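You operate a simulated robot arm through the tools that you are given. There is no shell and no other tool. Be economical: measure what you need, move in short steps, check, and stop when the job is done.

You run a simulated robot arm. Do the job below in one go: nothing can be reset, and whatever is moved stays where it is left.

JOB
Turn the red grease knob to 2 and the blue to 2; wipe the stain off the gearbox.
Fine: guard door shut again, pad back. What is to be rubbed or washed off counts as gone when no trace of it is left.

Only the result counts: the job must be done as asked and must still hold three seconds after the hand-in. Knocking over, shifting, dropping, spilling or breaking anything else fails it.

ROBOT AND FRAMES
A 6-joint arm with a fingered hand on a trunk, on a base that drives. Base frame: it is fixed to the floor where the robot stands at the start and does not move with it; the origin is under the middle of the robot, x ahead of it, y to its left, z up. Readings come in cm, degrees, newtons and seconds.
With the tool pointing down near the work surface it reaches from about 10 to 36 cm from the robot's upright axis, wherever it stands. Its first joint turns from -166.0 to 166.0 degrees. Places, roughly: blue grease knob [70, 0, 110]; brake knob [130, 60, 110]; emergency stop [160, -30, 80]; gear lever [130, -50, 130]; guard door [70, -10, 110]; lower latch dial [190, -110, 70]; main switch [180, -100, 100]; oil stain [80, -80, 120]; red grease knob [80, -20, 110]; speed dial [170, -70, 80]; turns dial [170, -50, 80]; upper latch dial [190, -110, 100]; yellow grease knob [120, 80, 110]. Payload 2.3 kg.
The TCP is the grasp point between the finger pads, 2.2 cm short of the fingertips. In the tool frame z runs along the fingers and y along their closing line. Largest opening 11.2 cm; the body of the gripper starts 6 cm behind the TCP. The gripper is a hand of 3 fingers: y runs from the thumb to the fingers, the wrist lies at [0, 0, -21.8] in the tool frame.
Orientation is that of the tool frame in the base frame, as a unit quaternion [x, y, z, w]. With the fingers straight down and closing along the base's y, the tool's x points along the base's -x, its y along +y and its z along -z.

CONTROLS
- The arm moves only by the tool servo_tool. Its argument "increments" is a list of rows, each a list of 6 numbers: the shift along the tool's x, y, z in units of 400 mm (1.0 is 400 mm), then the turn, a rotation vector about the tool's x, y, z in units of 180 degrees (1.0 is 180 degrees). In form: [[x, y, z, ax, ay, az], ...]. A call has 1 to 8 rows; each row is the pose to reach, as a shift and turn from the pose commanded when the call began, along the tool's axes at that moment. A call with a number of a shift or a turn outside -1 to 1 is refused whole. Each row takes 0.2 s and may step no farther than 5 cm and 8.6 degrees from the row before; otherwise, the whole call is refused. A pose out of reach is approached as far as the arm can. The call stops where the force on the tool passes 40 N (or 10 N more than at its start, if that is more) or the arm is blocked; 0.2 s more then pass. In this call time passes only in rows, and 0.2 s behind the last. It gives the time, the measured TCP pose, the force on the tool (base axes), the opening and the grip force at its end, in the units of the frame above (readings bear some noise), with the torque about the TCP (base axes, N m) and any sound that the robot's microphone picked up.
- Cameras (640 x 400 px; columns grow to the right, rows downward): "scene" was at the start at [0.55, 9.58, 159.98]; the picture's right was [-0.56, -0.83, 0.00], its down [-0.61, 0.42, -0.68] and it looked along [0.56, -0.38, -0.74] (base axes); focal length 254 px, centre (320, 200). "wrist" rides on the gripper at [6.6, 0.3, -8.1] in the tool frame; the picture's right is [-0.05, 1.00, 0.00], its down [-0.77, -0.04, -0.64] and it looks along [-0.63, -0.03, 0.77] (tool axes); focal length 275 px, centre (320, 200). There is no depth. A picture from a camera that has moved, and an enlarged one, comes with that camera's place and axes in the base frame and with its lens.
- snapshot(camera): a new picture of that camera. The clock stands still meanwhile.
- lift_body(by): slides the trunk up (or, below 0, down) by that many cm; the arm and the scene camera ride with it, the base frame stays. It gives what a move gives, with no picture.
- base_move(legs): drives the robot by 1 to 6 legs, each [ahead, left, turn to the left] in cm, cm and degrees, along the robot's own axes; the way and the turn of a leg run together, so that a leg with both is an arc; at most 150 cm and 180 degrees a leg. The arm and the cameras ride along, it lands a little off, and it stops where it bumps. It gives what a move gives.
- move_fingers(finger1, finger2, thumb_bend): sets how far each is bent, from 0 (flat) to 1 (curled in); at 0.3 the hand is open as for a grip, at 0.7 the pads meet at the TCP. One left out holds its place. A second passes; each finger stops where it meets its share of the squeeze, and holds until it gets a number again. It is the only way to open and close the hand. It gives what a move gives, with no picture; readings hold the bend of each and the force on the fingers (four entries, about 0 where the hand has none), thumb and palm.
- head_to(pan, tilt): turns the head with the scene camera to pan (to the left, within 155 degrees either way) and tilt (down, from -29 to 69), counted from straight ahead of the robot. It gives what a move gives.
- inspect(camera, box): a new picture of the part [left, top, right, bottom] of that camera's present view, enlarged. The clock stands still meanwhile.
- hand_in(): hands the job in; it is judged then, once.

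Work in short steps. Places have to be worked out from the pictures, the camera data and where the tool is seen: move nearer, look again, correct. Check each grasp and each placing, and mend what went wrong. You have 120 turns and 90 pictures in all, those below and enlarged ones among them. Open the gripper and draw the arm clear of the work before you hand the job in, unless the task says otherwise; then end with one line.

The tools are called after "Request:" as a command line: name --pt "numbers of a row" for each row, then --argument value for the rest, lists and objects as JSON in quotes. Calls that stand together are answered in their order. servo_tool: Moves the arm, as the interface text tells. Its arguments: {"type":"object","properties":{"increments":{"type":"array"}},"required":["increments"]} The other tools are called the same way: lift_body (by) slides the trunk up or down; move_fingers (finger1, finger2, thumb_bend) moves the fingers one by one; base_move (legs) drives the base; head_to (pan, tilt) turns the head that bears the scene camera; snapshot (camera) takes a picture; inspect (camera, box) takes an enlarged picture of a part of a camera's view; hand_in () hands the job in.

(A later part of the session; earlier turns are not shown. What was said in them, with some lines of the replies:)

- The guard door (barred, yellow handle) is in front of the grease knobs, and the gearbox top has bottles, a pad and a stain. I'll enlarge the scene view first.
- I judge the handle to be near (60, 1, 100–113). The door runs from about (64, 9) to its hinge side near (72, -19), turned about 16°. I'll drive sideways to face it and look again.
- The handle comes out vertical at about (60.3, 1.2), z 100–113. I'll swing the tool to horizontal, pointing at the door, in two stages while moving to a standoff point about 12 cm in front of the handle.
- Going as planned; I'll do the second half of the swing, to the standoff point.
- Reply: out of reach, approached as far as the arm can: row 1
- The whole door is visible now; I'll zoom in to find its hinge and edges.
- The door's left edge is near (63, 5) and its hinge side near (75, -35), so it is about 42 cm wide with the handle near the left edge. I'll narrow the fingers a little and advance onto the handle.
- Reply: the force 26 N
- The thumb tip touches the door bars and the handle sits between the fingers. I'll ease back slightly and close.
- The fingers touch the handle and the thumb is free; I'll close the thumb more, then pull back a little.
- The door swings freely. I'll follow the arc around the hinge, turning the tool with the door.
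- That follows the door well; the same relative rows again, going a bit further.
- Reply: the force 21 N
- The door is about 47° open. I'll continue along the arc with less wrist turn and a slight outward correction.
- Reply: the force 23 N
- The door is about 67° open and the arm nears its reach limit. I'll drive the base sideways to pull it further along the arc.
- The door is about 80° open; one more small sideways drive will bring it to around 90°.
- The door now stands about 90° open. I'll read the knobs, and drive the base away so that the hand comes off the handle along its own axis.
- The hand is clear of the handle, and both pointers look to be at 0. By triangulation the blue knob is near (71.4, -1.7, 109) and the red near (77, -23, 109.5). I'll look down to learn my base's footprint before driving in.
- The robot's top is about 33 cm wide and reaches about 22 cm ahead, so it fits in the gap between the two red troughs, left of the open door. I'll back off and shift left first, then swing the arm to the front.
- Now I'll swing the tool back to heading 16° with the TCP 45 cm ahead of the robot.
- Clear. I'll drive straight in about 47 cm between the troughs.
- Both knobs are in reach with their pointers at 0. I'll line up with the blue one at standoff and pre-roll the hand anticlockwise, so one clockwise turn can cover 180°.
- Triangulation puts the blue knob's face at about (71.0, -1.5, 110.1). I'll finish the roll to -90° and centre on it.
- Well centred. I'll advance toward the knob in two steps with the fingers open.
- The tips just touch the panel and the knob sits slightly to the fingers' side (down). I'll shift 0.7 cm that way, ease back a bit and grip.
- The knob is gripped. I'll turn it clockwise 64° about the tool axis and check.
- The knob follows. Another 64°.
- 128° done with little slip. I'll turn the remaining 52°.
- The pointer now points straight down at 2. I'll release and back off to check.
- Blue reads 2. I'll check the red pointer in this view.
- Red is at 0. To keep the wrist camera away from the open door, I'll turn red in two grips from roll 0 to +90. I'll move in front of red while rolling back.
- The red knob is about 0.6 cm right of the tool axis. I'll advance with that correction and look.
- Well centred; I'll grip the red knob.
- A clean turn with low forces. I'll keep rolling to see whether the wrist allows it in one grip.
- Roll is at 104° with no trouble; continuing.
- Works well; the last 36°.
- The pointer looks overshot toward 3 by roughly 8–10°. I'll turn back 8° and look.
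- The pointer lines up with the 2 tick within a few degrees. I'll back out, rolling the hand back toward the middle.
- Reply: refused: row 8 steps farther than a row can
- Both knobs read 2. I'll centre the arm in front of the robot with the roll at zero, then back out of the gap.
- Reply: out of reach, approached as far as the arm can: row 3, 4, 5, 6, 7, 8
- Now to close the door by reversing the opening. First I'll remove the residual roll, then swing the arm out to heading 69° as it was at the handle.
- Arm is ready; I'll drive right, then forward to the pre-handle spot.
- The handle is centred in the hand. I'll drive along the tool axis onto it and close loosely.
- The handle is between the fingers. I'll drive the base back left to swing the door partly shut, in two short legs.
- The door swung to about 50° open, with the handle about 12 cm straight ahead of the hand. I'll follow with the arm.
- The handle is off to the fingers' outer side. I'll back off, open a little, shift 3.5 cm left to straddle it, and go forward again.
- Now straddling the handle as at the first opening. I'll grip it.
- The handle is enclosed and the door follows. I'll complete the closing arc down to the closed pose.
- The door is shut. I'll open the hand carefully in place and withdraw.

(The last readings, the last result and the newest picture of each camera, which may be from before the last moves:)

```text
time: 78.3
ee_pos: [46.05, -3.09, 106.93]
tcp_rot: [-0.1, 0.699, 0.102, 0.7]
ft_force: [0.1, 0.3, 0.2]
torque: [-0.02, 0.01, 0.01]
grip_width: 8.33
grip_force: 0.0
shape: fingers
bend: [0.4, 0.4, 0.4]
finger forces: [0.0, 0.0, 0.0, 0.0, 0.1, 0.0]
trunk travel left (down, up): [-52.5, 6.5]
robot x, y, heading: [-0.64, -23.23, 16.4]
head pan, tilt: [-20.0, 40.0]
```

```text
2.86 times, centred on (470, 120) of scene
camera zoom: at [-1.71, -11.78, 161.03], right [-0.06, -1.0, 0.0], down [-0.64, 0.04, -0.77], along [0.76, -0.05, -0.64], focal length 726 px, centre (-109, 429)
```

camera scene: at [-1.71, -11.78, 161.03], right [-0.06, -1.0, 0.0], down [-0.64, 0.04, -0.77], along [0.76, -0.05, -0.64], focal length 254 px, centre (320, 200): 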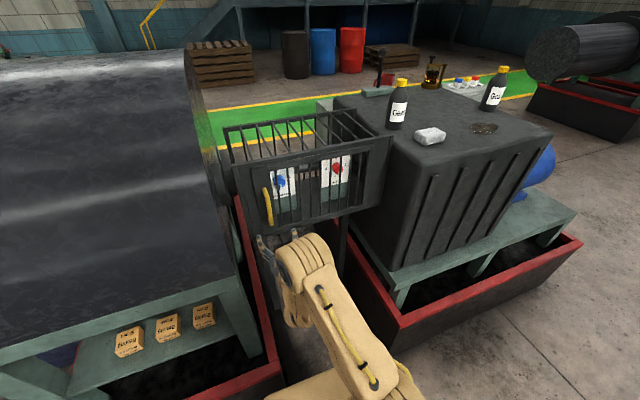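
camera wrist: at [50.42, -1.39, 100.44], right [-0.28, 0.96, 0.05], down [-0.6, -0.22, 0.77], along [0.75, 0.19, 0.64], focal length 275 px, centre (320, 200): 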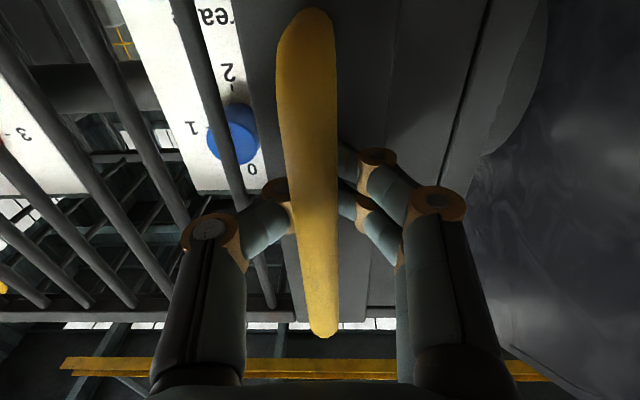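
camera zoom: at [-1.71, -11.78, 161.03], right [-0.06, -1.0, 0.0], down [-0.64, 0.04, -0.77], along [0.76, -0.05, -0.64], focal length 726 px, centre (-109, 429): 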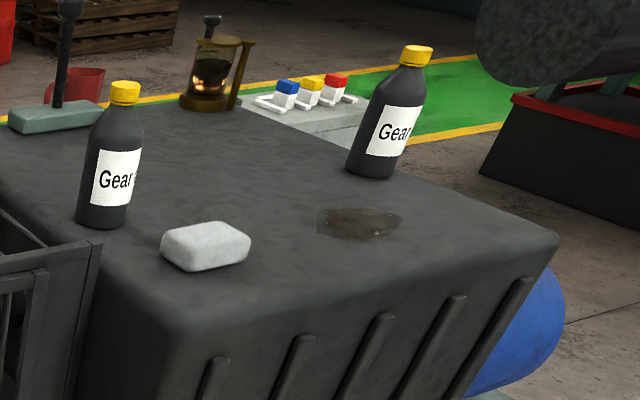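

The door is shut, both knobs are set, and the pad is near (76, -54.6) with the stain about (85, -80), roughly 11 cm across. I'll back off and raise the trunk, then roll the hand 180° so the wrist camera rides above when I tilt over the gearbox.

Request:
base_move --legs '[[-25, 0, 0]]'

Request:
lift_body --by 6.4

Request:
servo_tool --pt "0 0 0 0 0 0.0417" --pt "0 0 0 0 0 0.0833" --pt "0 0 0 0 0 0.125" --pt "0 0 0 0 0 0.1667" --pt "0 0 0 0 0 0.2083" --pt "0 0 0 0 0 0.25" --pt "0 0 0 0 0 0.2917" --pt "0 0 0 0 0 0.3333"

Request:
servo_tool --pt "0 0 0 0 0 0.0417" --pt "0 0 0 0 0 0.0833" --pt "0 0 0 0 0 0.125" --pt "0 0 0 0 0 0.1667" --pt "0 0 0 0 0 0.2083" --pt "0 0 0 0 0 0.25" --pt "0 0 0 0 0 0.2917" --pt "0 0 0 0 0 0.3333"

Request:
servo_tool --pt "0 0 0 0 0 0.0417" --pt "0 0 0 0 0 0.0833" --pt "0 0 0 0 0 0.125" --pt "0 0 0 0 0 0.1667" --pt "0 0 0 0 0 0.2083" --pt "0 0 0 0 0 0.25" --pt "0 0 0 0 0 0.2917" --pt "0 0 0 0 0 0.3333"

```text
time: 80.1
ee_pos: [22.13, -10.21, 107.06]
tcp_rot: [-0.1, 0.699, 0.103, 0.701]
ft_force: [0.1, 0.4, 0.3]
torque: [0.03, 0.0, -0.05]
grip_width: 8.33
grip_force: 0.0
shape: fingers
bend: [0.4, 0.4, 0.4]
finger forces: [0.0, 0.1, 0.0, 0.0, 0.0, 0.0]
trunk travel left (down, up): [-52.5, 6.5]
robot x, y, heading: [-24.23, -30.06, 16.2]
head pan, tilt: [-20.0, 40.0]
```

```text
time: 81.1
ee_pos: [22.22, -10.11, 113.42]
tcp_rot: [-0.1, 0.7, 0.1, 0.7]
ft_force: [0.3, -0.5, -0.6]
torque: [0.0, 0.0, -0.02]
grip_width: 8.29
grip_force: 0.0
shape: fingers
bend: [0.4, 0.4, 0.4]
finger forces: [0.0, 0.0, 0.0, 0.0, 0.1, 0.0]
trunk travel left (down, up): [-58.9, 0.1]
robot x, y, heading: [-24.19, -29.8, 16.0]
head pan, tilt: [-20.0, 40.0]
```

```text
time: 82.9
ee_pos: [22.12, -10.24, 113.24]
tcp_rot: [0.264, 0.655, 0.438, 0.556]
ft_force: [-0.2, -0.6, -0.3]
torque: [-0.02, 0.03, -0.01]
grip_width: 8.3
grip_force: 0.0
shape: fingers
bend: [0.4, 0.4, 0.4]
finger forces: [0.0, 0.0, 0.0, 0.0, 0.0, 0.0]
trunk travel left (down, up): [-58.9, 0.1]
robot x, y, heading: [-24.44, -29.63, 16.2]
head pan, tilt: [-20.0, 40.0]
```

```text
time: 84.7
ee_pos: [22.22, -10.22, 113.32]
tcp_rot: [0.556, 0.437, 0.657, 0.261]
ft_force: [0.5, 0.4, -0.1]
torque: [0.01, -0.02, 0.0]
grip_width: 8.31
grip_force: 0.1
shape: fingers
bend: [0.4, 0.4, 0.4]
finger forces: [0.0, 0.0, 0.0, 0.1, 0.1, 0.0]
trunk travel left (down, up): [-58.9, 0.1]
robot x, y, heading: [-24.37, -30.35, 16.1]
head pan, tilt: [-20.0, 40.0]
```

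```text
time: 86.5
ee_pos: [22.14, -10.13, 113.36]
tcp_rot: [0.699, 0.098, 0.701, -0.102]
ft_force: [-0.1, -0.5, 0.4]
torque: [-0.02, 0.0, -0.01]
grip_width: 8.31
grip_force: 0.0
shape: fingers
bend: [0.4, 0.4, 0.4]
finger forces: [0.0, 0.0, 0.0, 0.0, 0.0, 0.0]
trunk travel left (down, up): [-58.9, 0.1]
robot x, y, heading: [-24.35, -29.87, 16.3]
head pan, tilt: [-20.0, 40.0]
```

Roll is done. Now raise to about z 131 and tilt the tool 45° down, centred ahead of the robot.

Request:
servo_tool --pt "0.075 0.025 -0.017 0 -0.0417 0" --pt "0.15 0.05 -0.033 0 -0.0833 0" --pt "0.225 0.075 -0.05 0 -0.125 0" --pt "0.3 0.1 -0.067 0 -0.1667 0" --pt "0.375 0.125 -0.083 0 -0.2083 0" --pt "0.45 0.1475 -0.1 0 -0.25 0"

Request:
base_move --legs '[[0, -58, 0]]'

Request:
head_to --pan 0 --tilt 50

Request:
snapshot --camera "scene"

```text
time: 87.9
ee_pos: [19.88, -17.23, 131.39]
tcp_rot: [0.914, 0.13, 0.381, -0.056]
ft_force: [-0.3, 0.1, 0.3]
torque: [0.01, 0.01, -0.01]
grip_width: 8.36
grip_force: 0.1
shape: fingers
bend: [0.4, 0.4, 0.4]
finger forces: [0.0, 0.0, 0.1, 0.1, 0.0, 0.0]
out of reach, approached as far as the arm can: row 5
trunk travel left (down, up): [-58.9, 0.1]
robot x, y, heading: [-24.34, -30.06, 16.3]
head pan, tilt: [-20.0, 40.0]
```

```text
time: 91.2
ee_pos: [35.94, -73.07, 131.26]
tcp_rot: [0.915, 0.129, 0.379, -0.054]
ft_force: [-0.1, 0.1, 0.1]
torque: [0.01, 0.04, 0.03]
grip_width: 8.37
grip_force: 0.0
shape: fingers
bend: [0.4, 0.4, 0.4]
finger forces: [0.1, 0.0, 0.0, 0.0, 0.0, 0.1]
trunk travel left (down, up): [-58.9, 0.1]
robot x, y, heading: [-8.57, -85.56, 15.7]
head pan, tilt: [-20.0, 40.0]
```

```text
time: 92.0
ee_pos: [35.81, -73.19, 131.26]
tcp_rot: [0.914, 0.129, 0.381, -0.054]
ft_force: [-0.2, -0.6, -0.6]
torque: [-0.07, -0.02, 0.01]
grip_width: 8.35
grip_force: 0.1
shape: fingers
bend: [0.4, 0.4, 0.4]
finger forces: [0.0, 0.0, 0.0, 0.0, 0.0, 0.1]
trunk travel left (down, up): [-58.9, 0.1]
robot x, y, heading: [-8.67, -85.86, 15.7]
head pan, tilt: [0.0, 50.0]
```

```text
23 pictures are left
camera scene: at [-10.66, -71.76, 166.01], right [0.27, -0.96, 0.0], down [-0.74, -0.21, -0.64], along [0.62, 0.17, -0.77], focal length 254 px, centre (320, 200)
```

scene: 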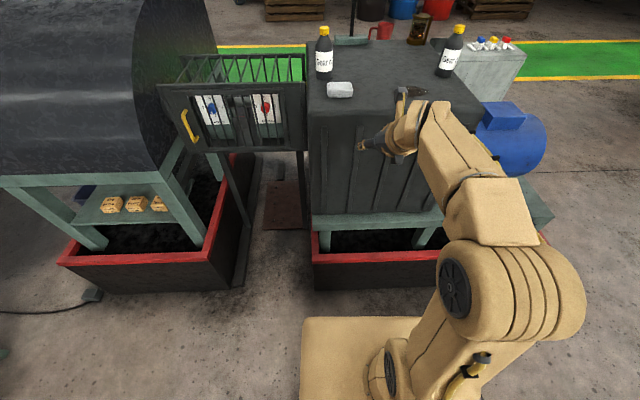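

The path ahead is clear; the trough front is at about 64 cm ahead of me. I'll drive forward 32 cm and check the clearance.

Request:
base_move --legs '[[32, 0, 0.7]]'

Request:
head_to --pan 0 --tilt 66

Request:
snapshot --camera "scene"

Request:
snapshot --camera "wrist"

```text
time: 94.2
ee_pos: [66.2, -63.53, 131.23]
tcp_rot: [0.913, 0.137, 0.379, -0.058]
ft_force: [-1.1, 0.7, 0.2]
torque: [0.01, 0.01, 0.0]
grip_width: 8.37
grip_force: 0.1
shape: fingers
bend: [0.4, 0.4, 0.4]
finger forces: [0.0, 0.1, 0.0, 0.1, 0.0, 0.1]
trunk travel left (down, up): [-58.9, 0.1]
robot x, y, heading: [21.84, -76.77, 17.0]
head pan, tilt: [0.0, 50.0]
```

```text
time: 95.0
ee_pos: [66.15, -63.29, 131.3]
tcp_rot: [0.913, 0.138, 0.378, -0.058]
ft_force: [-0.2, 0.5, 0.0]
torque: [0.01, 0.01, -0.02]
grip_width: 8.37
grip_force: 0.0
shape: fingers
bend: [0.4, 0.4, 0.4]
finger forces: [0.0, 0.0, 0.0, 0.1, 0.1, 0.0]
trunk travel left (down, up): [-58.9, 0.1]
robot x, y, heading: [22.32, -76.67, 17.1]
head pan, tilt: [0.0, 66.0]
```

```text
22 pictures are left
camera scene: at [18.01, -63.35, 164.1], right [0.29, -0.96, 0.0], down [-0.87, -0.26, -0.41], along [0.39, 0.12, -0.91], focal length 254 px, centre (320, 200)
```

scene: 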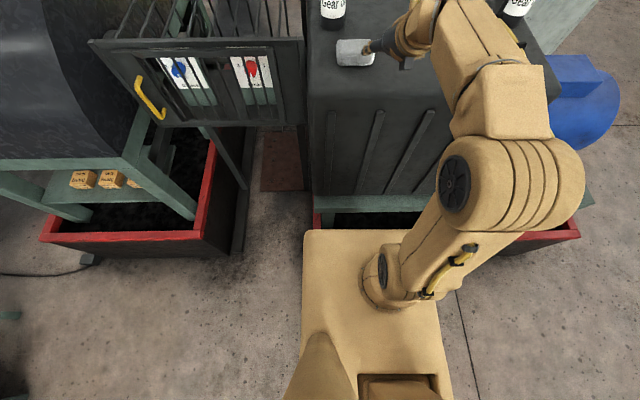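

```text
21 pictures are left
camera wrist: at [65.24, -63.92, 141.63], right [0.26, -0.96, -0.03], down [-0.96, -0.26, -0.1], along [0.09, 0.06, -0.99], focal length 275 px, centre (320, 200)
```

wrist: 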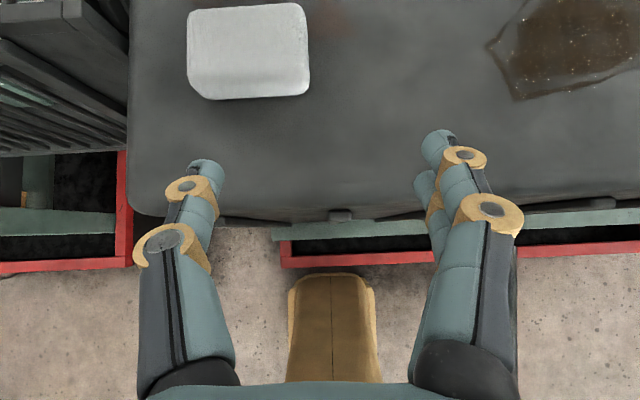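

The wrist camera shows the pad (about 7.6 × 6 cm, near (75.8, -55)) and the stain to its right. I'll nudge the base 3.5 cm closer and open the hand.

Request:
base_move --legs '[[3.5, 0, -0.5]]'

Request:
move_fingers --finger1 0.3 --finger2 0.3 --thumb_bend 0.3

Request:
snapshot --camera "wrist"

```text
time: 95.8
ee_pos: [69.92, -62.74, 131.29]
tcp_rot: [0.914, 0.133, 0.38, -0.056]
ft_force: [-0.9, -0.3, -0.2]
torque: [-0.02, -0.02, -0.02]
grip_width: 8.35
grip_force: 0.1
shape: fingers
bend: [0.4, 0.4, 0.4]
finger forces: [0.1, 0.0, 0.0, 0.1, 0.0, 0.0]
trunk travel left (down, up): [-58.9, 0.1]
robot x, y, heading: [25.61, -75.99, 16.4]
head pan, tilt: [0.0, 66.0]
```

```text
time: 96.8
ee_pos: [69.74, -62.67, 131.36]
tcp_rot: [0.914, 0.134, 0.379, -0.056]
ft_force: [-0.4, -0.3, -0.2]
torque: [0.03, 0.0, -0.01]
grip_width: 11.11
grip_force: 0.0
shape: fingers
bend: [0.3, 0.3, 0.3]
finger forces: [0.0, 0.0, 0.1, 0.1, 0.0, 0.0]
trunk travel left (down, up): [-58.9, 0.1]
robot x, y, heading: [25.35, -75.87, 16.3]
head pan, tilt: [0.0, 66.0]
```

```text
20 pictures are left
camera wrist: at [68.76, -63.26, 141.63], right [0.25, -0.97, -0.03], down [-0.96, -0.25, -0.1], along [0.09, 0.06, -0.99], focal length 275 px, centre (320, 200)
```

wrist: 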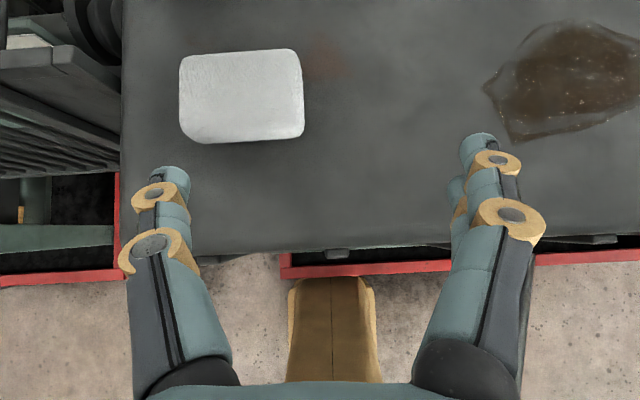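

The pad centre is at (75.9, -55.3), turned about 3° from my hand. I'll move over it, matching that turn, and stop at z 126.

Request:
servo_tool --pt "0.012 -0.034 0.06 0.003 0 -0.003" --pt "0.023 -0.068 0.117 0.006 0 -0.006" --pt "0.035 -0.1 0.175 0.009 0 -0.009" --pt "0.0465 -0.135 0.234 0.0118 0 -0.0118"

Request:
snapshot --camera "wrist"

```text
time: 97.8
ee_pos: [75.87, -55.15, 126.14]
tcp_rot: [0.91, 0.157, 0.378, -0.065]
ft_force: [-0.1, -0.6, 0.0]
torque: [-0.01, -0.01, -0.03]
grip_width: 11.11
grip_force: 0.1
shape: fingers
bend: [0.3, 0.3, 0.3]
finger forces: [0.0, 0.0, 0.1, 0.0, 0.0, 0.0]
trunk travel left (down, up): [-58.9, 0.1]
robot x, y, heading: [25.3, -75.74, 16.3]
head pan, tilt: [0.0, 66.0]
```

```text
19 pictures are left
camera wrist: at [74.87, -55.82, 136.35], right [0.31, -0.95, -0.03], down [-0.95, -0.3, -0.1], along [0.08, 0.06, -0.99], focal length 275 px, centre (320, 200)
```

wrist: 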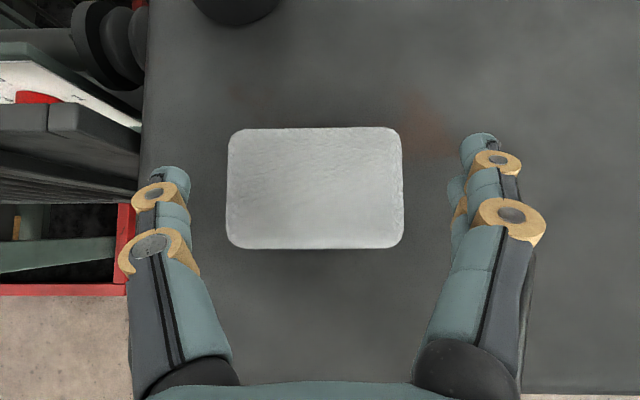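

Nicely aligned. Descend straight to about z 122.2, stopping on contact.

Request:
servo_tool --pt "-0.0177 0 0.0177 0 0 0" --pt "-0.0354 0 0.0354 0 0 0" --pt "-0.053 0 0.053 0 0 0" --pt "-0.068 0 0.068 0 0 0"

Request:
move_fingers --finger1 0.55 --finger2 0.55 --thumb_bend 0.55

Request:
snapshot --camera "wrist"

```text
time: 98.8
ee_pos: [75.66, -55.02, 122.26]
tcp_rot: [0.908, 0.159, 0.382, -0.066]
ft_force: [1.1, 4.7, 14.5]
torque: [-0.4, -0.15, 0.08]
grip_width: 11.35
grip_force: 7.3
shape: fingers
bend: [0.3, 0.29, 0.3]
finger forces: [0.0, 9.2, 0.1, 0.1, 4.2, 0.0]
trunk travel left (down, up): [-58.9, 0.1]
robot x, y, heading: [25.49, -75.77, 16.5]
head pan, tilt: [0.0, 66.0]
```

```text
time: 99.8
ee_pos: [75.6, -55.15, 122.37]
tcp_rot: [0.909, 0.158, 0.38, -0.066]
ft_force: [7.0, 1.0, 25.6]
torque: [-1.02, -0.59, 0.32]
grip_width: 8.6
grip_force: 26.6
shape: fingers
bend: [0.43, 0.44, 0.5]
finger forces: [12.7, 23.9, 0.0, 0.1, 17.0, 0.0]
trunk travel left (down, up): [-58.9, 0.1]
robot x, y, heading: [25.51, -75.53, 16.1]
head pan, tilt: [0.0, 66.0]
```

```text
18 pictures are left
camera wrist: at [74.68, -55.86, 132.6], right [0.31, -0.95, -0.03], down [-0.95, -0.3, -0.1], along [0.09, 0.06, -0.99], focal length 275 px, centre (320, 200)
```

wrist: 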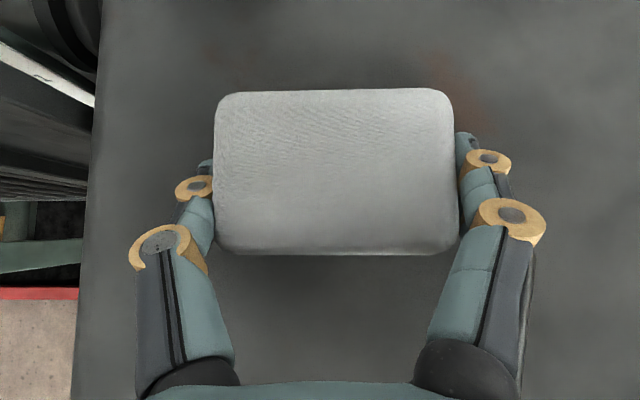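

The pad is held between thumb and fingers. I'll lift it 4 cm and check that it comes along.

Request:
servo_tool --pt "0.0177 0 -0.0177 0 0 0" --pt "0.0354 0 -0.0354 0 0 0" --pt "0.0707 0 -0.0707 0 0 0"

Request:
snapshot --camera "wrist"

```text
time: 100.6
ee_pos: [75.86, -55.22, 126.11]
tcp_rot: [0.91, 0.158, 0.377, -0.066]
ft_force: [0.3, -0.2, -0.4]
torque: [-0.01, 0.01, 0.0]
grip_width: 8.6
grip_force: 22.7
shape: fingers
bend: [0.44, 0.51, 0.5]
finger forces: [10.8, 11.6, 0.1, 0.0, 22.5, 0.0]
trunk travel left (down, up): [-58.9, 0.1]
robot x, y, heading: [25.45, -75.83, 16.2]
head pan, tilt: [0.0, 66.0]
```

```text
17 pictures are left
camera wrist: at [74.85, -55.82, 136.41], right [0.3, -0.95, -0.03], down [-0.95, -0.3, -0.1], along [0.08, 0.06, -0.99], focal length 275 px, centre (320, 200)
```

wrist: 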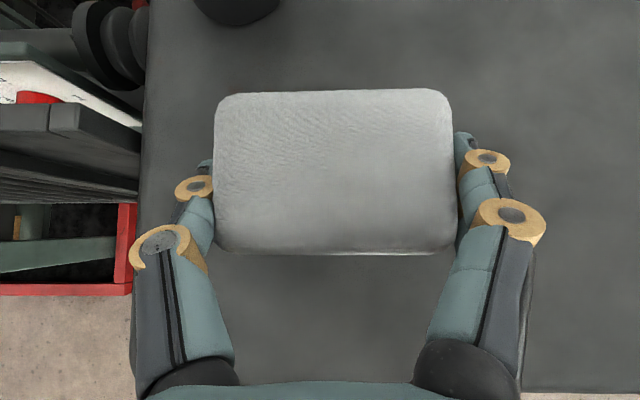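

The pad came up level. I'll drive the base 20 cm right and 1.5 cm forward to bring the stain in reach.

Request:
base_move --legs '[[0, -20, 0], [1.5, 0, 0]]'

Request:
snapshot --camera "wrist"

```text
time: 102.6
ee_pos: [82.68, -73.72, 126.16]
tcp_rot: [0.91, 0.159, 0.378, -0.066]
ft_force: [0.5, 0.9, -0.3]
torque: [-0.02, -0.02, -0.01]
grip_width: 8.59
grip_force: 22.1
shape: fingers
bend: [0.44, 0.51, 0.5]
finger forces: [10.8, 11.6, 0.1, 0.1, 22.5, 0.1]
trunk travel left (down, up): [-58.9, 0.1]
robot x, y, heading: [32.58, -94.57, 16.7]
head pan, tilt: [0.0, 66.0]
```

```text
16 pictures are left
camera wrist: at [81.77, -74.31, 136.48], right [0.31, -0.95, -0.03], down [-0.95, -0.3, -0.1], along [0.08, 0.06, -0.99], focal length 275 px, centre (320, 200)
```

wrist: 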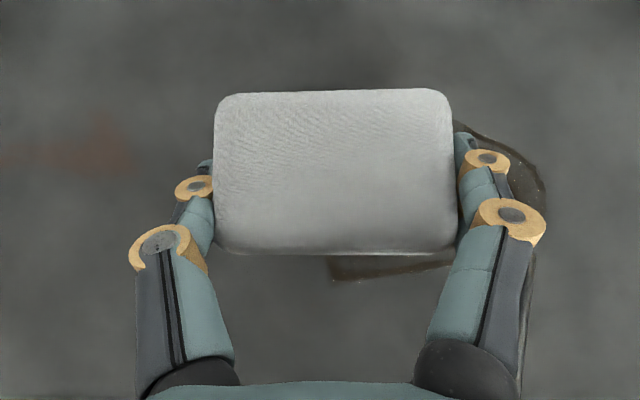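

The stain covers about F 49–59, L -95 to -110.5 in the tool's frame. I'll set the pad down at its near-left corner and read the contact force.

Request:
servo_tool --pt "-0.0407 -0.0275 -0.0407 0 0 0" --pt "-0.0761 -0.0275 -0.0053 0 0 0" --pt "-0.099 -0.0275 0.0176 0 0 0" --pt "-0.1088 -0.0275 0.0274 0 0 0"

```text
time: 103.6
ee_pos: [80.2, -73.63, 122.49]
tcp_rot: [0.908, 0.159, 0.381, -0.068]
ft_force: [0.1, 0.9, 8.2]
torque: [-0.45, -0.22, -0.01]
grip_width: 8.56
grip_force: 25.6
shape: fingers
bend: [0.44, 0.51, 0.5]
finger forces: [10.9, 18.8, 0.1, 0.0, 21.8, 0.0]
trunk travel left (down, up): [-58.9, 0.1]
robot x, y, heading: [32.39, -94.27, 16.6]
head pan, tilt: [0.0, 66.0]
```

Contact at 8 N. First zigzag: right along the near row, step forward 3.2 cm, back left.

Request:
servo_tool --pt "-0.0027 0.084 0.0027 0 0 0" --pt "-0.0027 0.168 0.0027 0 0 0" --pt "-0.0027 0.251 0.0027 0 0 0" --pt "-0.0027 0.335 0.0027 0 0 0" --pt "0.0539 0.335 0.0593 0 0 0" --pt "0.0539 0.223 0.0593 0 0 0" --pt "0.0539 0.112 0.0593 0 0 0" --pt "0.0539 0 0.0593 0 0 0"

```text
time: 105.4
ee_pos: [82.88, -72.44, 122.36]
tcp_rot: [0.91, 0.158, 0.378, -0.066]
ft_force: [2.2, -4.9, 13.4]
torque: [-0.37, -0.18, -0.03]
grip_width: 8.61
grip_force: 21.2
shape: fingers
bend: [0.44, 0.45, 0.51]
finger forces: [12.9, 13.2, 0.1, 0.0, 15.4, 0.1]
trunk travel left (down, up): [-58.9, 0.1]
robot x, y, heading: [32.52, -94.54, 16.5]
head pan, tilt: [0.0, 66.0]
```

The strokes went through. Next: one more forward step, right along the far row, step back half and left again.

Request:
servo_tool --pt "0.0566 0 0.0566 0 0 0" --pt "0.0566 0.112 0.0566 0 0 0" --pt "0.0566 0.223 0.0566 0 0 0" --pt "0.0566 0.335 0.0566 0 0 0" --pt "0.0283 0.335 0.0283 0 0 0" --pt "0.0283 0.223 0.0283 0 0 0" --pt "0.0283 0.112 0.0283 0 0 0" --pt "0.0283 0 0.0283 0 0 0"

Request:
snapshot --camera "wrist"

Request:
snapshot --camera "scene"

```text
time: 107.2
ee_pos: [84.41, -72.25, 122.2]
tcp_rot: [0.909, 0.158, 0.38, -0.066]
ft_force: [2.6, -10.1, 22.7]
torque: [-0.64, -0.26, -0.03]
grip_width: 8.6
grip_force: 21.4
shape: fingers
bend: [0.44, 0.44, 0.51]
finger forces: [15.8, 14.0, 0.1, 0.0, 12.9, 0.0]
trunk travel left (down, up): [-58.9, 0.1]
robot x, y, heading: [32.74, -94.44, 16.4]
head pan, tilt: [0.0, 66.0]
```

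```text
15 pictures are left
camera wrist: at [83.34, -72.84, 132.5], right [0.31, -0.95, -0.03], down [-0.95, -0.3, -0.1], along [0.09, 0.06, -0.99], focal length 275 px, centre (320, 200)
```

wrist: 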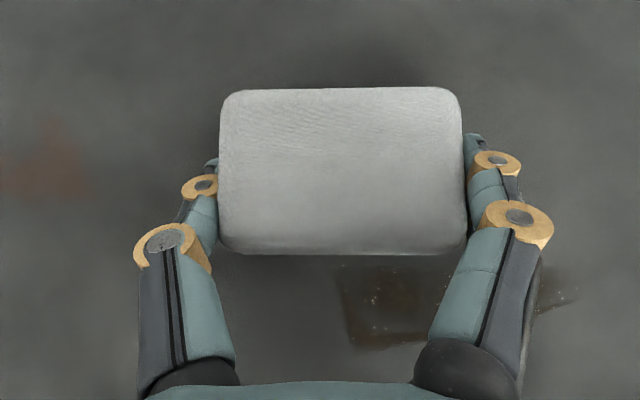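

```text
14 pictures are left
camera scene: at [28.21, -81.5, 164.13], right [0.28, -0.96, 0.0], down [-0.87, -0.26, -0.41], along [0.39, 0.12, -0.91], focal length 254 px, centre (320, 200)
```

scene: 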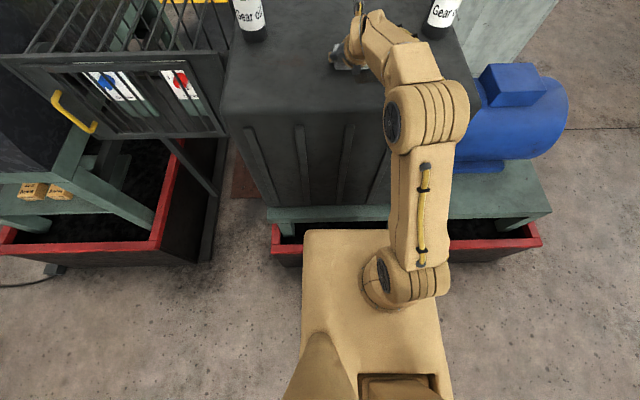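

The far part is clean, but the near strip is still there because the first row had too little pressure. I'll redo the near rows with a bit more press.

Request:
servo_tool --pt "-0.04 0 -0.03 0 0 0" --pt "-0.0725 0 -0.0655 0 0 0" --pt "-0.0725 0.112 -0.0655 0 0 0" --pt "-0.0725 0.223 -0.0655 0 0 0" --pt "-0.0725 0.335 -0.0655 0 0 0"

Request:
servo_tool --pt "-0.034 0 -0.032 0 0 0" --pt "-0.034 -0.112 -0.032 0 0 0" --pt "-0.034 -0.223 -0.032 0 0 0" --pt "-0.034 -0.335 -0.032 0 0 0"

Request:
snapshot --camera "wrist"

```text
time: 107.6
ee_pos: [83.13, -72.32, 122.33]
tcp_rot: [0.906, 0.162, 0.386, -0.067]
ft_force: [0.3, -0.8, 10.6]
torque: [-0.67, -0.3, -0.04]
grip_width: 8.6
grip_force: 24.4
shape: fingers
bend: [0.44, 0.48, 0.5]
finger forces: [12.3, 18.3, 0.0, 0.0, 19.1, 0.0]
trunk travel left (down, up): [-58.9, 0.1]
robot x, y, heading: [32.62, -94.35, 16.6]
head pan, tilt: [0.0, 66.0]
stopped in row 2: the force on the tool passed its limit at 42 N (the readings are from after the stop); the commanded pose is now the measured one
```

```text
time: 108.6
ee_pos: [76.52, -60.52, 122.24]
tcp_rot: [0.906, 0.16, 0.386, -0.067]
ft_force: [3.0, -7.3, 21.4]
torque: [-0.87, -0.34, 0.03]
grip_width: 8.6
grip_force: 22.8
shape: fingers
bend: [0.44, 0.44, 0.5]
finger forces: [15.5, 16.0, 0.0, 0.0, 14.0, 0.0]
trunk travel left (down, up): [-58.9, 0.1]
robot x, y, heading: [32.66, -94.74, 16.7]
head pan, tilt: [0.0, 66.0]
```

```text
13 pictures are left
camera wrist: at [75.43, -61.18, 132.49], right [0.31, -0.95, -0.03], down [-0.94, -0.31, -0.11], along [0.1, 0.07, -0.99], focal length 275 px, centre (320, 200)
```

wrist: 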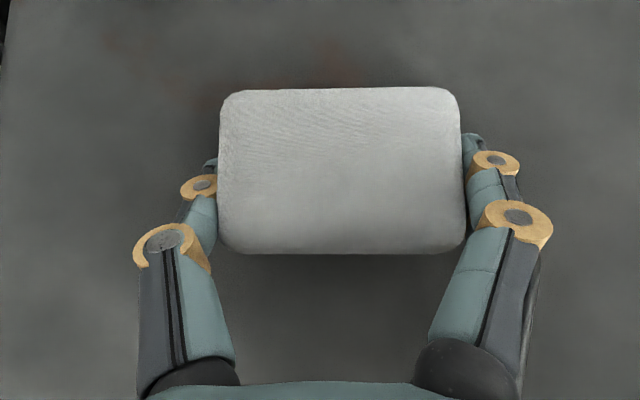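

The force stop shifted the sequence and the pad slid left, harmlessly, at F 52. With good pressure now (21 N), I'll sweep right along this near row across the whole stain width.

Request:
servo_tool --pt "0 0.1 0 0 0 0" --pt "0 0.2 0 0 0 0" --pt "0 0.3 0 0 0 0" --pt "0 0.4 0 0 0 0" --pt "0 0.5 0 0 0 0" --pt "0 0.6 0 0 0 0" --pt "0 0.68 0 0 0 0"

Request:
servo_tool --pt "-0.034 0 -0.034 0 0 0" --pt "-0.034 -0.1 -0.034 0 0 0" --pt "-0.034 -0.2 -0.034 0 0 0" --pt "-0.034 -0.3 -0.034 0 0 0" --pt "-0.034 -0.4 -0.034 0 0 0"

Request:
servo_tool --pt "0.04 0 0 0 0 0" --pt "0.0707 0 -0.0707 0 0 0" --pt "0.12 0 -0.12 0 0 0"

Request:
snapshot --camera "wrist"

```text
time: 110.2
ee_pos: [85.66, -85.5, 122.48]
tcp_rot: [0.905, 0.162, 0.387, -0.065]
ft_force: [-4.2, 10.9, 32.5]
torque: [-1.39, -0.73, 0.04]
grip_width: 8.63
grip_force: 41.0
shape: fingers
bend: [0.45, 0.59, 0.5]
finger forces: [9.8, 47.5, 0.0, 0.1, 24.3, 0.1]
trunk travel left (down, up): [-58.9, 0.1]
robot x, y, heading: [32.5, -94.25, 16.6]
head pan, tilt: [0.0, 66.0]
```

```text
time: 111.4
ee_pos: [78.65, -71.49, 122.19]
tcp_rot: [0.906, 0.162, 0.384, -0.067]
ft_force: [0.3, -4.2, 14.4]
torque: [-0.5, -0.23, 0.01]
grip_width: 8.65
grip_force: 20.5
shape: fingers
bend: [0.44, 0.45, 0.5]
finger forces: [13.3, 12.5, 0.0, 0.0, 15.6, 0.0]
trunk travel left (down, up): [-58.9, 0.1]
robot x, y, heading: [32.67, -94.29, 16.6]
head pan, tilt: [0.0, 66.0]
```

```text
time: 112.2
ee_pos: [78.75, -71.53, 128.93]
tcp_rot: [0.907, 0.162, 0.383, -0.067]
ft_force: [0.4, -0.5, -0.3]
torque: [0.03, 0.02, 0.01]
grip_width: 8.6
grip_force: 22.5
shape: fingers
bend: [0.44, 0.51, 0.5]
finger forces: [11.0, 11.4, 0.1, 0.0, 22.1, 0.0]
trunk travel left (down, up): [-58.9, 0.1]
robot x, y, heading: [32.45, -94.25, 16.8]
head pan, tilt: [0.0, 66.0]
```

```text
12 pictures are left
camera wrist: at [77.7, -72.14, 139.12], right [0.31, -0.95, -0.03], down [-0.94, -0.31, -0.11], along [0.09, 0.06, -0.99], focal length 275 px, centre (320, 200)
```

wrist: 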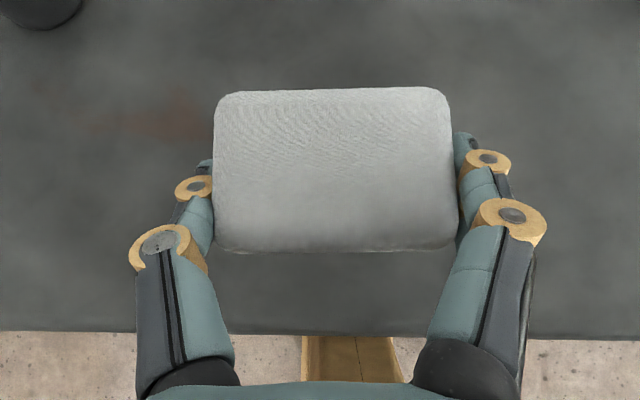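

It looks clean around the pad. I'll drive the base back left with the pad lifted and then view the stain spot unobstructed.

Request:
base_move --legs '[[0, 17, 0]]'

Request:
snapshot --camera "wrist"

Request:
inspect --camera "wrist" --box '[440, 0, 640, 240]'

```text
time: 113.7
ee_pos: [73.79, -55.24, 128.85]
tcp_rot: [0.907, 0.16, 0.384, -0.066]
ft_force: [0.5, 0.8, -0.6]
torque: [-0.03, 0.0, -0.03]
grip_width: 8.62
grip_force: 22.3
shape: fingers
bend: [0.44, 0.51, 0.5]
finger forces: [11.0, 11.4, 0.0, 0.0, 22.2, 0.0]
trunk travel left (down, up): [-58.9, 0.1]
robot x, y, heading: [27.82, -77.84, 16.5]
head pan, tilt: [0.0, 66.0]
```

```text
11 pictures are left
camera wrist: at [72.78, -55.8, 139.14], right [0.31, -0.95, -0.03], down [-0.95, -0.31, -0.11], along [0.1, 0.06, -0.99], focal length 275 px, centre (320, 200)
```

wrist: 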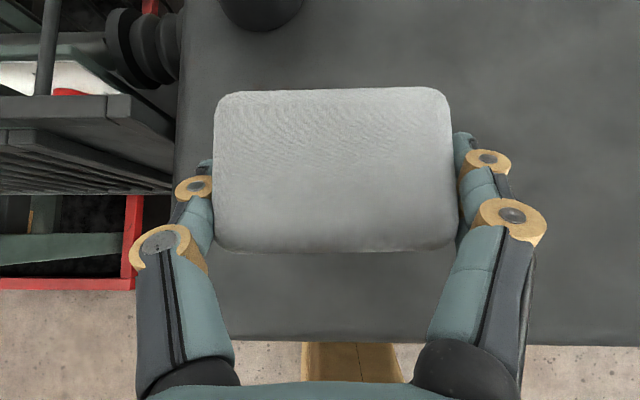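

```text
1.67 times, centred on (540, 120) of wrist
camera zoom: at [72.78, -55.8, 139.14], right [0.31, -0.95, -0.03], down [-0.95, -0.31, -0.11], along [0.1, 0.06, -0.99], focal length 459 px, centre (-47, 333)
```

zoom: 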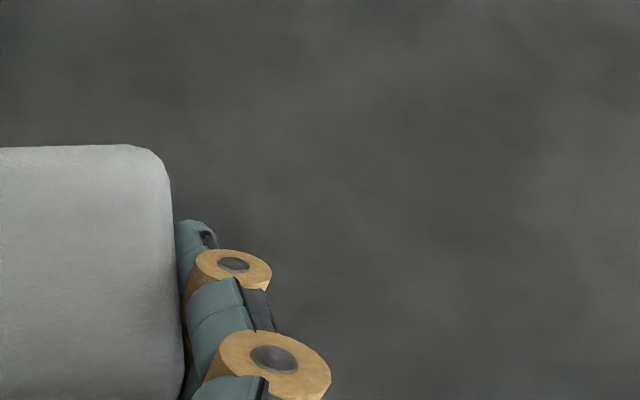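

No stain in this part of the view. I'll check the whole area with the scene camera before putting the pad down.

Request:
head_to --pan -18 --tilt 45

Request:
inspect --camera "scene" --box '[160, 0, 480, 200]'

```text
time: 114.5
ee_pos: [73.82, -55.25, 128.92]
tcp_rot: [0.907, 0.161, 0.384, -0.067]
ft_force: [-0.5, 0.1, -0.2]
torque: [-0.01, 0.01, -0.03]
grip_width: 8.6
grip_force: 21.8
shape: fingers
bend: [0.44, 0.51, 0.5]
finger forces: [11.0, 11.5, 0.0, 0.0, 22.2, 0.0]
trunk travel left (down, up): [-58.9, 0.1]
robot x, y, heading: [27.69, -78.19, 16.4]
head pan, tilt: [-18.0, 45.0]
```

```text
2.00 times, centred on (320, 100) of scene
camera zoom: at [26.13, -66.52, 166.7], right [-0.02, -1.0, 0.0], down [-0.71, 0.02, -0.71], along [0.71, -0.02, -0.71], focal length 508 px, centre (320, 400)
```

zoom: 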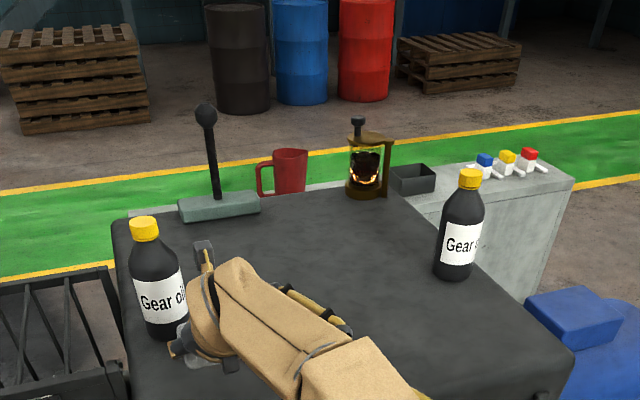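

Request:
inspect --camera "scene" --box '[320, 120, 450, 200]'

```text
4.92 times, centred on (385, 160) of scene
camera zoom: at [26.13, -66.52, 166.7], right [-0.02, -1.0, 0.0], down [-0.71, 0.02, -0.71], along [0.71, -0.02, -0.71], focal length 1250 px, centre (0, 397)
```

zoom: 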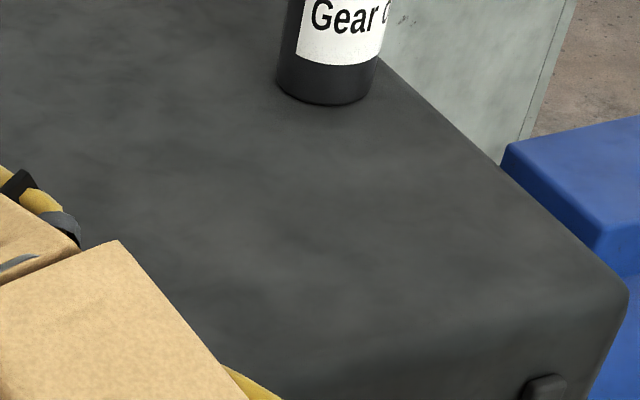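

Most of the area is clean. The near-left edge of the stain is hidden by my forearm, so I'll shift the hand 8 cm right to see it with the wrist camera.

Request:
servo_tool --pt "0.02 0.1 -0.02 0 0 0" --pt "0.04 0.2 -0.04 0 0 0"

Request:
inspect --camera "wrist" --box '[440, 40, 640, 340]'

```text
time: 115.1
ee_pos: [76.69, -62.72, 131.05]
tcp_rot: [0.906, 0.162, 0.384, -0.068]
ft_force: [-0.6, -0.7, -0.3]
torque: [-0.01, 0.0, 0.01]
grip_width: 8.62
grip_force: 22.4
shape: fingers
bend: [0.44, 0.51, 0.5]
finger forces: [10.9, 11.5, 0.0, 0.0, 22.0, 0.0]
trunk travel left (down, up): [-58.9, 0.1]
robot x, y, heading: [27.87, -77.97, 16.3]
head pan, tilt: [-18.0, 45.0]
```

```text
1.33 times, centred on (540, 190) of wrist
camera zoom: at [75.65, -63.46, 141.33], right [0.31, -0.95, -0.03], down [-0.95, -0.31, -0.11], along [0.09, 0.06, -0.99], focal length 367 px, centre (27, 213)
```

zoom: 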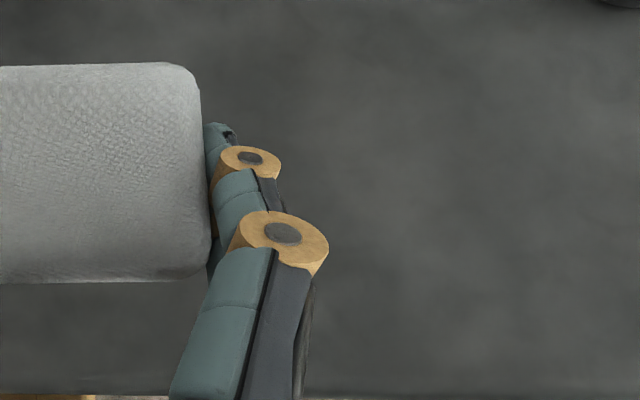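

Clean where visible; one corner sits behind the knuckle. A 4.5 cm shift left will uncover it.

Request:
servo_tool --pt "0 -0.1125 0 0 0 0"

Request:
inspect --camera "wrist" --box '[440, 40, 640, 340]'

```text
time: 115.5
ee_pos: [74.88, -58.28, 131.19]
tcp_rot: [0.907, 0.162, 0.384, -0.067]
ft_force: [0.5, 1.0, -1.2]
torque: [0.01, -0.01, 0.02]
grip_width: 8.63
grip_force: 22.1
shape: fingers
bend: [0.44, 0.51, 0.5]
finger forces: [10.9, 11.5, 0.1, 0.1, 22.0, 0.1]
trunk travel left (down, up): [-58.9, 0.1]
robot x, y, heading: [28.18, -78.14, 16.6]
head pan, tilt: [-18.0, 45.0]
```

```text
1.33 times, centred on (540, 190) of wrist
camera zoom: at [73.93, -58.9, 141.47], right [0.31, -0.95, -0.03], down [-0.95, -0.31, -0.11], along [0.1, 0.06, -0.99], focal length 367 px, centre (27, 213)
```

zoom: 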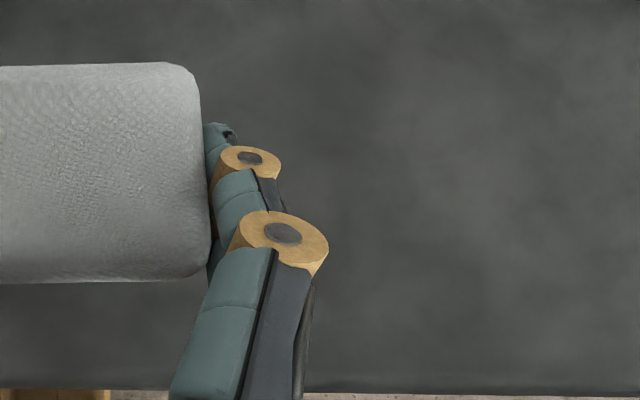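

The whole stain area is clean. Now I'll put the pad back at its starting place, TCP (75.7, -55.1), lowering it gently.

Request:
servo_tool --pt "0.016 -0.0343 0.016 0 0 0" --pt "0.0323 -0.0685 0.0323 0 0 0" --pt "-0.025 -0.0685 0.09 0 0 0" --pt "-0.0825 -0.0685 0.147 0 0 0" --pt "-0.105 -0.0685 0.1695 0 0 0" --pt "-0.119 -0.0685 0.1835 0 0 0"

```text
time: 116.9
ee_pos: [75.99, -55.17, 122.54]
tcp_rot: [0.907, 0.16, 0.385, -0.066]
ft_force: [0.3, -0.1, -0.7]
torque: [0.04, 0.03, 0.0]
grip_width: 8.63
grip_force: 22.7
shape: fingers
bend: [0.44, 0.51, 0.5]
finger forces: [10.9, 11.3, 0.0, 0.1, 22.0, 0.1]
trunk travel left (down, up): [-58.9, 0.1]
robot x, y, heading: [27.83, -78.18, 16.3]
head pan, tilt: [-18.0, 45.0]
```

Not touching yet; a last 0.25 cm down and 0.25 cm back, then release.

Request:
servo_tool --pt "-0.0088 0 0 0 0 0"

Request:
move_fingers --finger1 0.3 --finger2 0.3 --thumb_bend 0.3

Request:
servo_tool --pt "0.03 0 -0.03 0 0 0" --pt "0.07 0 -0.07 0 0 0" --pt "0.13 0 -0.13 0 0 0" --pt "0.18 0 -0.2 0 0 0"

Request:
snapshot --camera "wrist"

```text
time: 117.3
ee_pos: [75.77, -55.27, 122.45]
tcp_rot: [0.906, 0.162, 0.384, -0.068]
ft_force: [3.7, 1.5, 8.0]
torque: [-0.41, -0.29, 0.2]
grip_width: 8.62
grip_force: 25.5
shape: fingers
bend: [0.44, 0.51, 0.5]
finger forces: [11.0, 18.6, 0.0, 0.1, 21.5, 0.1]
trunk travel left (down, up): [-58.9, 0.1]
robot x, y, heading: [27.97, -77.98, 16.8]
head pan, tilt: [-18.0, 45.0]
```

```text
time: 118.3
ee_pos: [75.53, -55.26, 122.41]
tcp_rot: [0.907, 0.162, 0.384, -0.067]
ft_force: [-0.5, 3.8, 8.6]
torque: [-0.4, -0.2, -0.02]
grip_width: 11.2
grip_force: 4.4
shape: fingers
bend: [0.3, 0.31, 0.3]
finger forces: [0.0, 8.1, 0.0, 0.0, 0.8, 0.1]
trunk travel left (down, up): [-58.9, 0.1]
robot x, y, heading: [27.48, -78.08, 16.5]
head pan, tilt: [-18.0, 45.0]
```

```text
time: 119.3
ee_pos: [74.88, -55.67, 133.14]
tcp_rot: [0.907, 0.161, 0.383, -0.067]
ft_force: [0.3, 0.1, 0.7]
torque: [0.0, 0.0, 0.0]
grip_width: 11.17
grip_force: 0.0
shape: fingers
bend: [0.3, 0.3, 0.3]
finger forces: [0.0, 0.0, 0.0, 0.0, 0.0, 0.0]
trunk travel left (down, up): [-58.9, 0.1]
robot x, y, heading: [27.58, -78.11, 16.6]
head pan, tilt: [-18.0, 45.0]
```

```text
5 pictures are left
camera wrist: at [73.85, -56.33, 143.39], right [0.31, -0.95, -0.03], down [-0.95, -0.31, -0.11], along [0.09, 0.06, -0.99], focal length 275 px, centre (320, 200)
```

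wrist: 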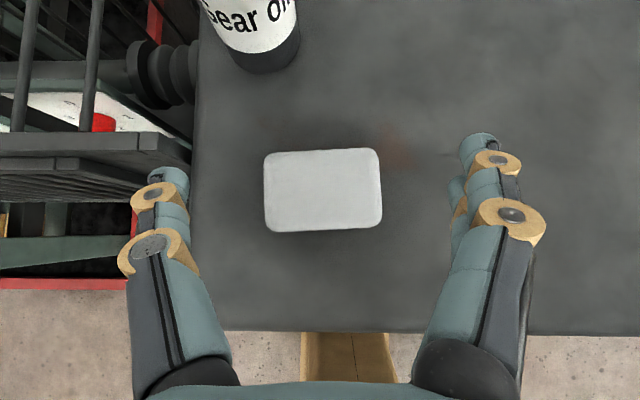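

The pad is back within about half a centimetre of its start. I'll back the robot away and take a last look at everything.

Request:
base_move --legs '[[-40, 0, 0]]'

Request:
head_to --pan 5 --tilt 35

Request:
inspect --camera "scene" --box '[120, 60, 480, 285]'

```text
time: 121.8
ee_pos: [36.57, -66.83, 133.06]
tcp_rot: [0.906, 0.163, 0.384, -0.068]
ft_force: [0.0, 0.9, -0.3]
torque: [0.0, 0.02, 0.0]
grip_width: 11.18
grip_force: 0.1
shape: fingers
bend: [0.3, 0.3, 0.3]
finger forces: [0.0, 0.0, 0.1, 0.1, 0.0, 0.1]
trunk travel left (down, up): [-58.9, 0.1]
robot x, y, heading: [-10.53, -89.62, 16.7]
head pan, tilt: [-18.0, 45.0]
```

```text
time: 122.7
ee_pos: [36.66, -66.98, 133.06]
tcp_rot: [0.907, 0.164, 0.383, -0.068]
ft_force: [0.6, -0.3, -0.7]
torque: [0.0, -0.02, 0.02]
grip_width: 11.15
grip_force: 0.0
shape: fingers
bend: [0.3, 0.3, 0.3]
finger forces: [0.0, 0.0, 0.1, 0.0, 0.0, 0.1]
trunk travel left (down, up): [-58.9, 0.1]
robot x, y, heading: [-10.68, -89.92, 17.0]
head pan, tilt: [5.0, 35.0]
```

```text
1.78 times, centred on (300, 172) of scene
camera zoom: at [-12.16, -74.57, 168.18], right [0.37, -0.93, 0.0], down [-0.53, -0.21, -0.82], along [0.76, 0.3, -0.57], focal length 452 px, centre (356, 249)
```

zoom: 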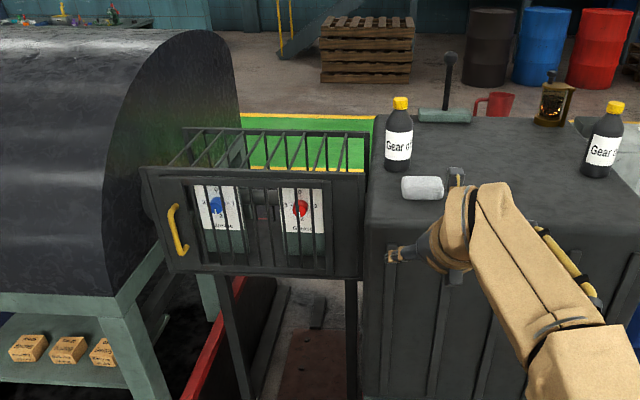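

All is in place; two last close looks at the door and knobs and at the wiped area.

Request:
inspect --camera "scene" --box '[190, 130, 340, 225]'

Request:
inspect --camera "scene" --box '[330, 100, 500, 206]'

```text
4.21 times, centred on (265, 178) of scene
camera zoom: at [-12.16, -74.57, 168.18], right [0.37, -0.93, 0.0], down [-0.53, -0.21, -0.82], along [0.76, 0.3, -0.57], focal length 1070 px, centre (552, 295)
```

zoom: 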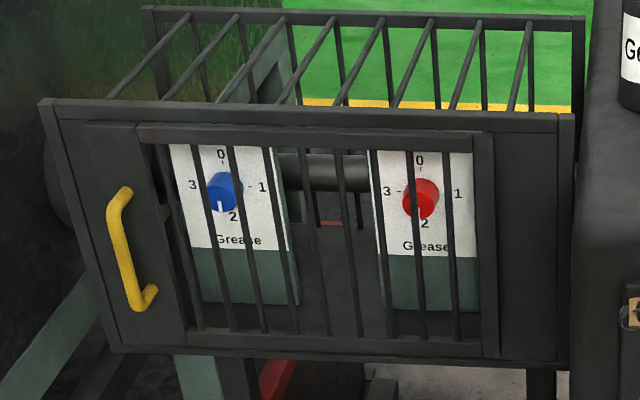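

```text
3.76 times, centred on (415, 153) of scene
camera zoom: at [-12.16, -74.57, 168.18], right [0.37, -0.93, 0.0], down [-0.53, -0.21, -0.82], along [0.76, 0.3, -0.57], focal length 956 px, centre (-38, 377)
```

zoom: 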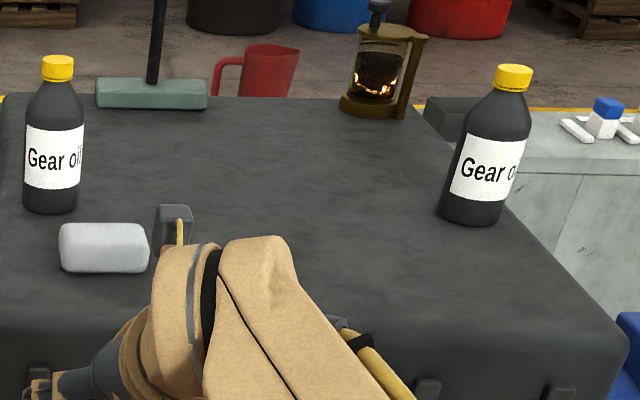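

The door is shut, both knobs point to 2, the stain is gone, the pad is back, and the hand is open and clear. Handing in.

Request:
hand_in

```text
The job is handed in.
```

The red and blue grease knobs are both at 2, no trace of the stain showed on the gearbox in the last pictures, the pad is back within about half a centimetre of where it lay, and the guard door is shut.
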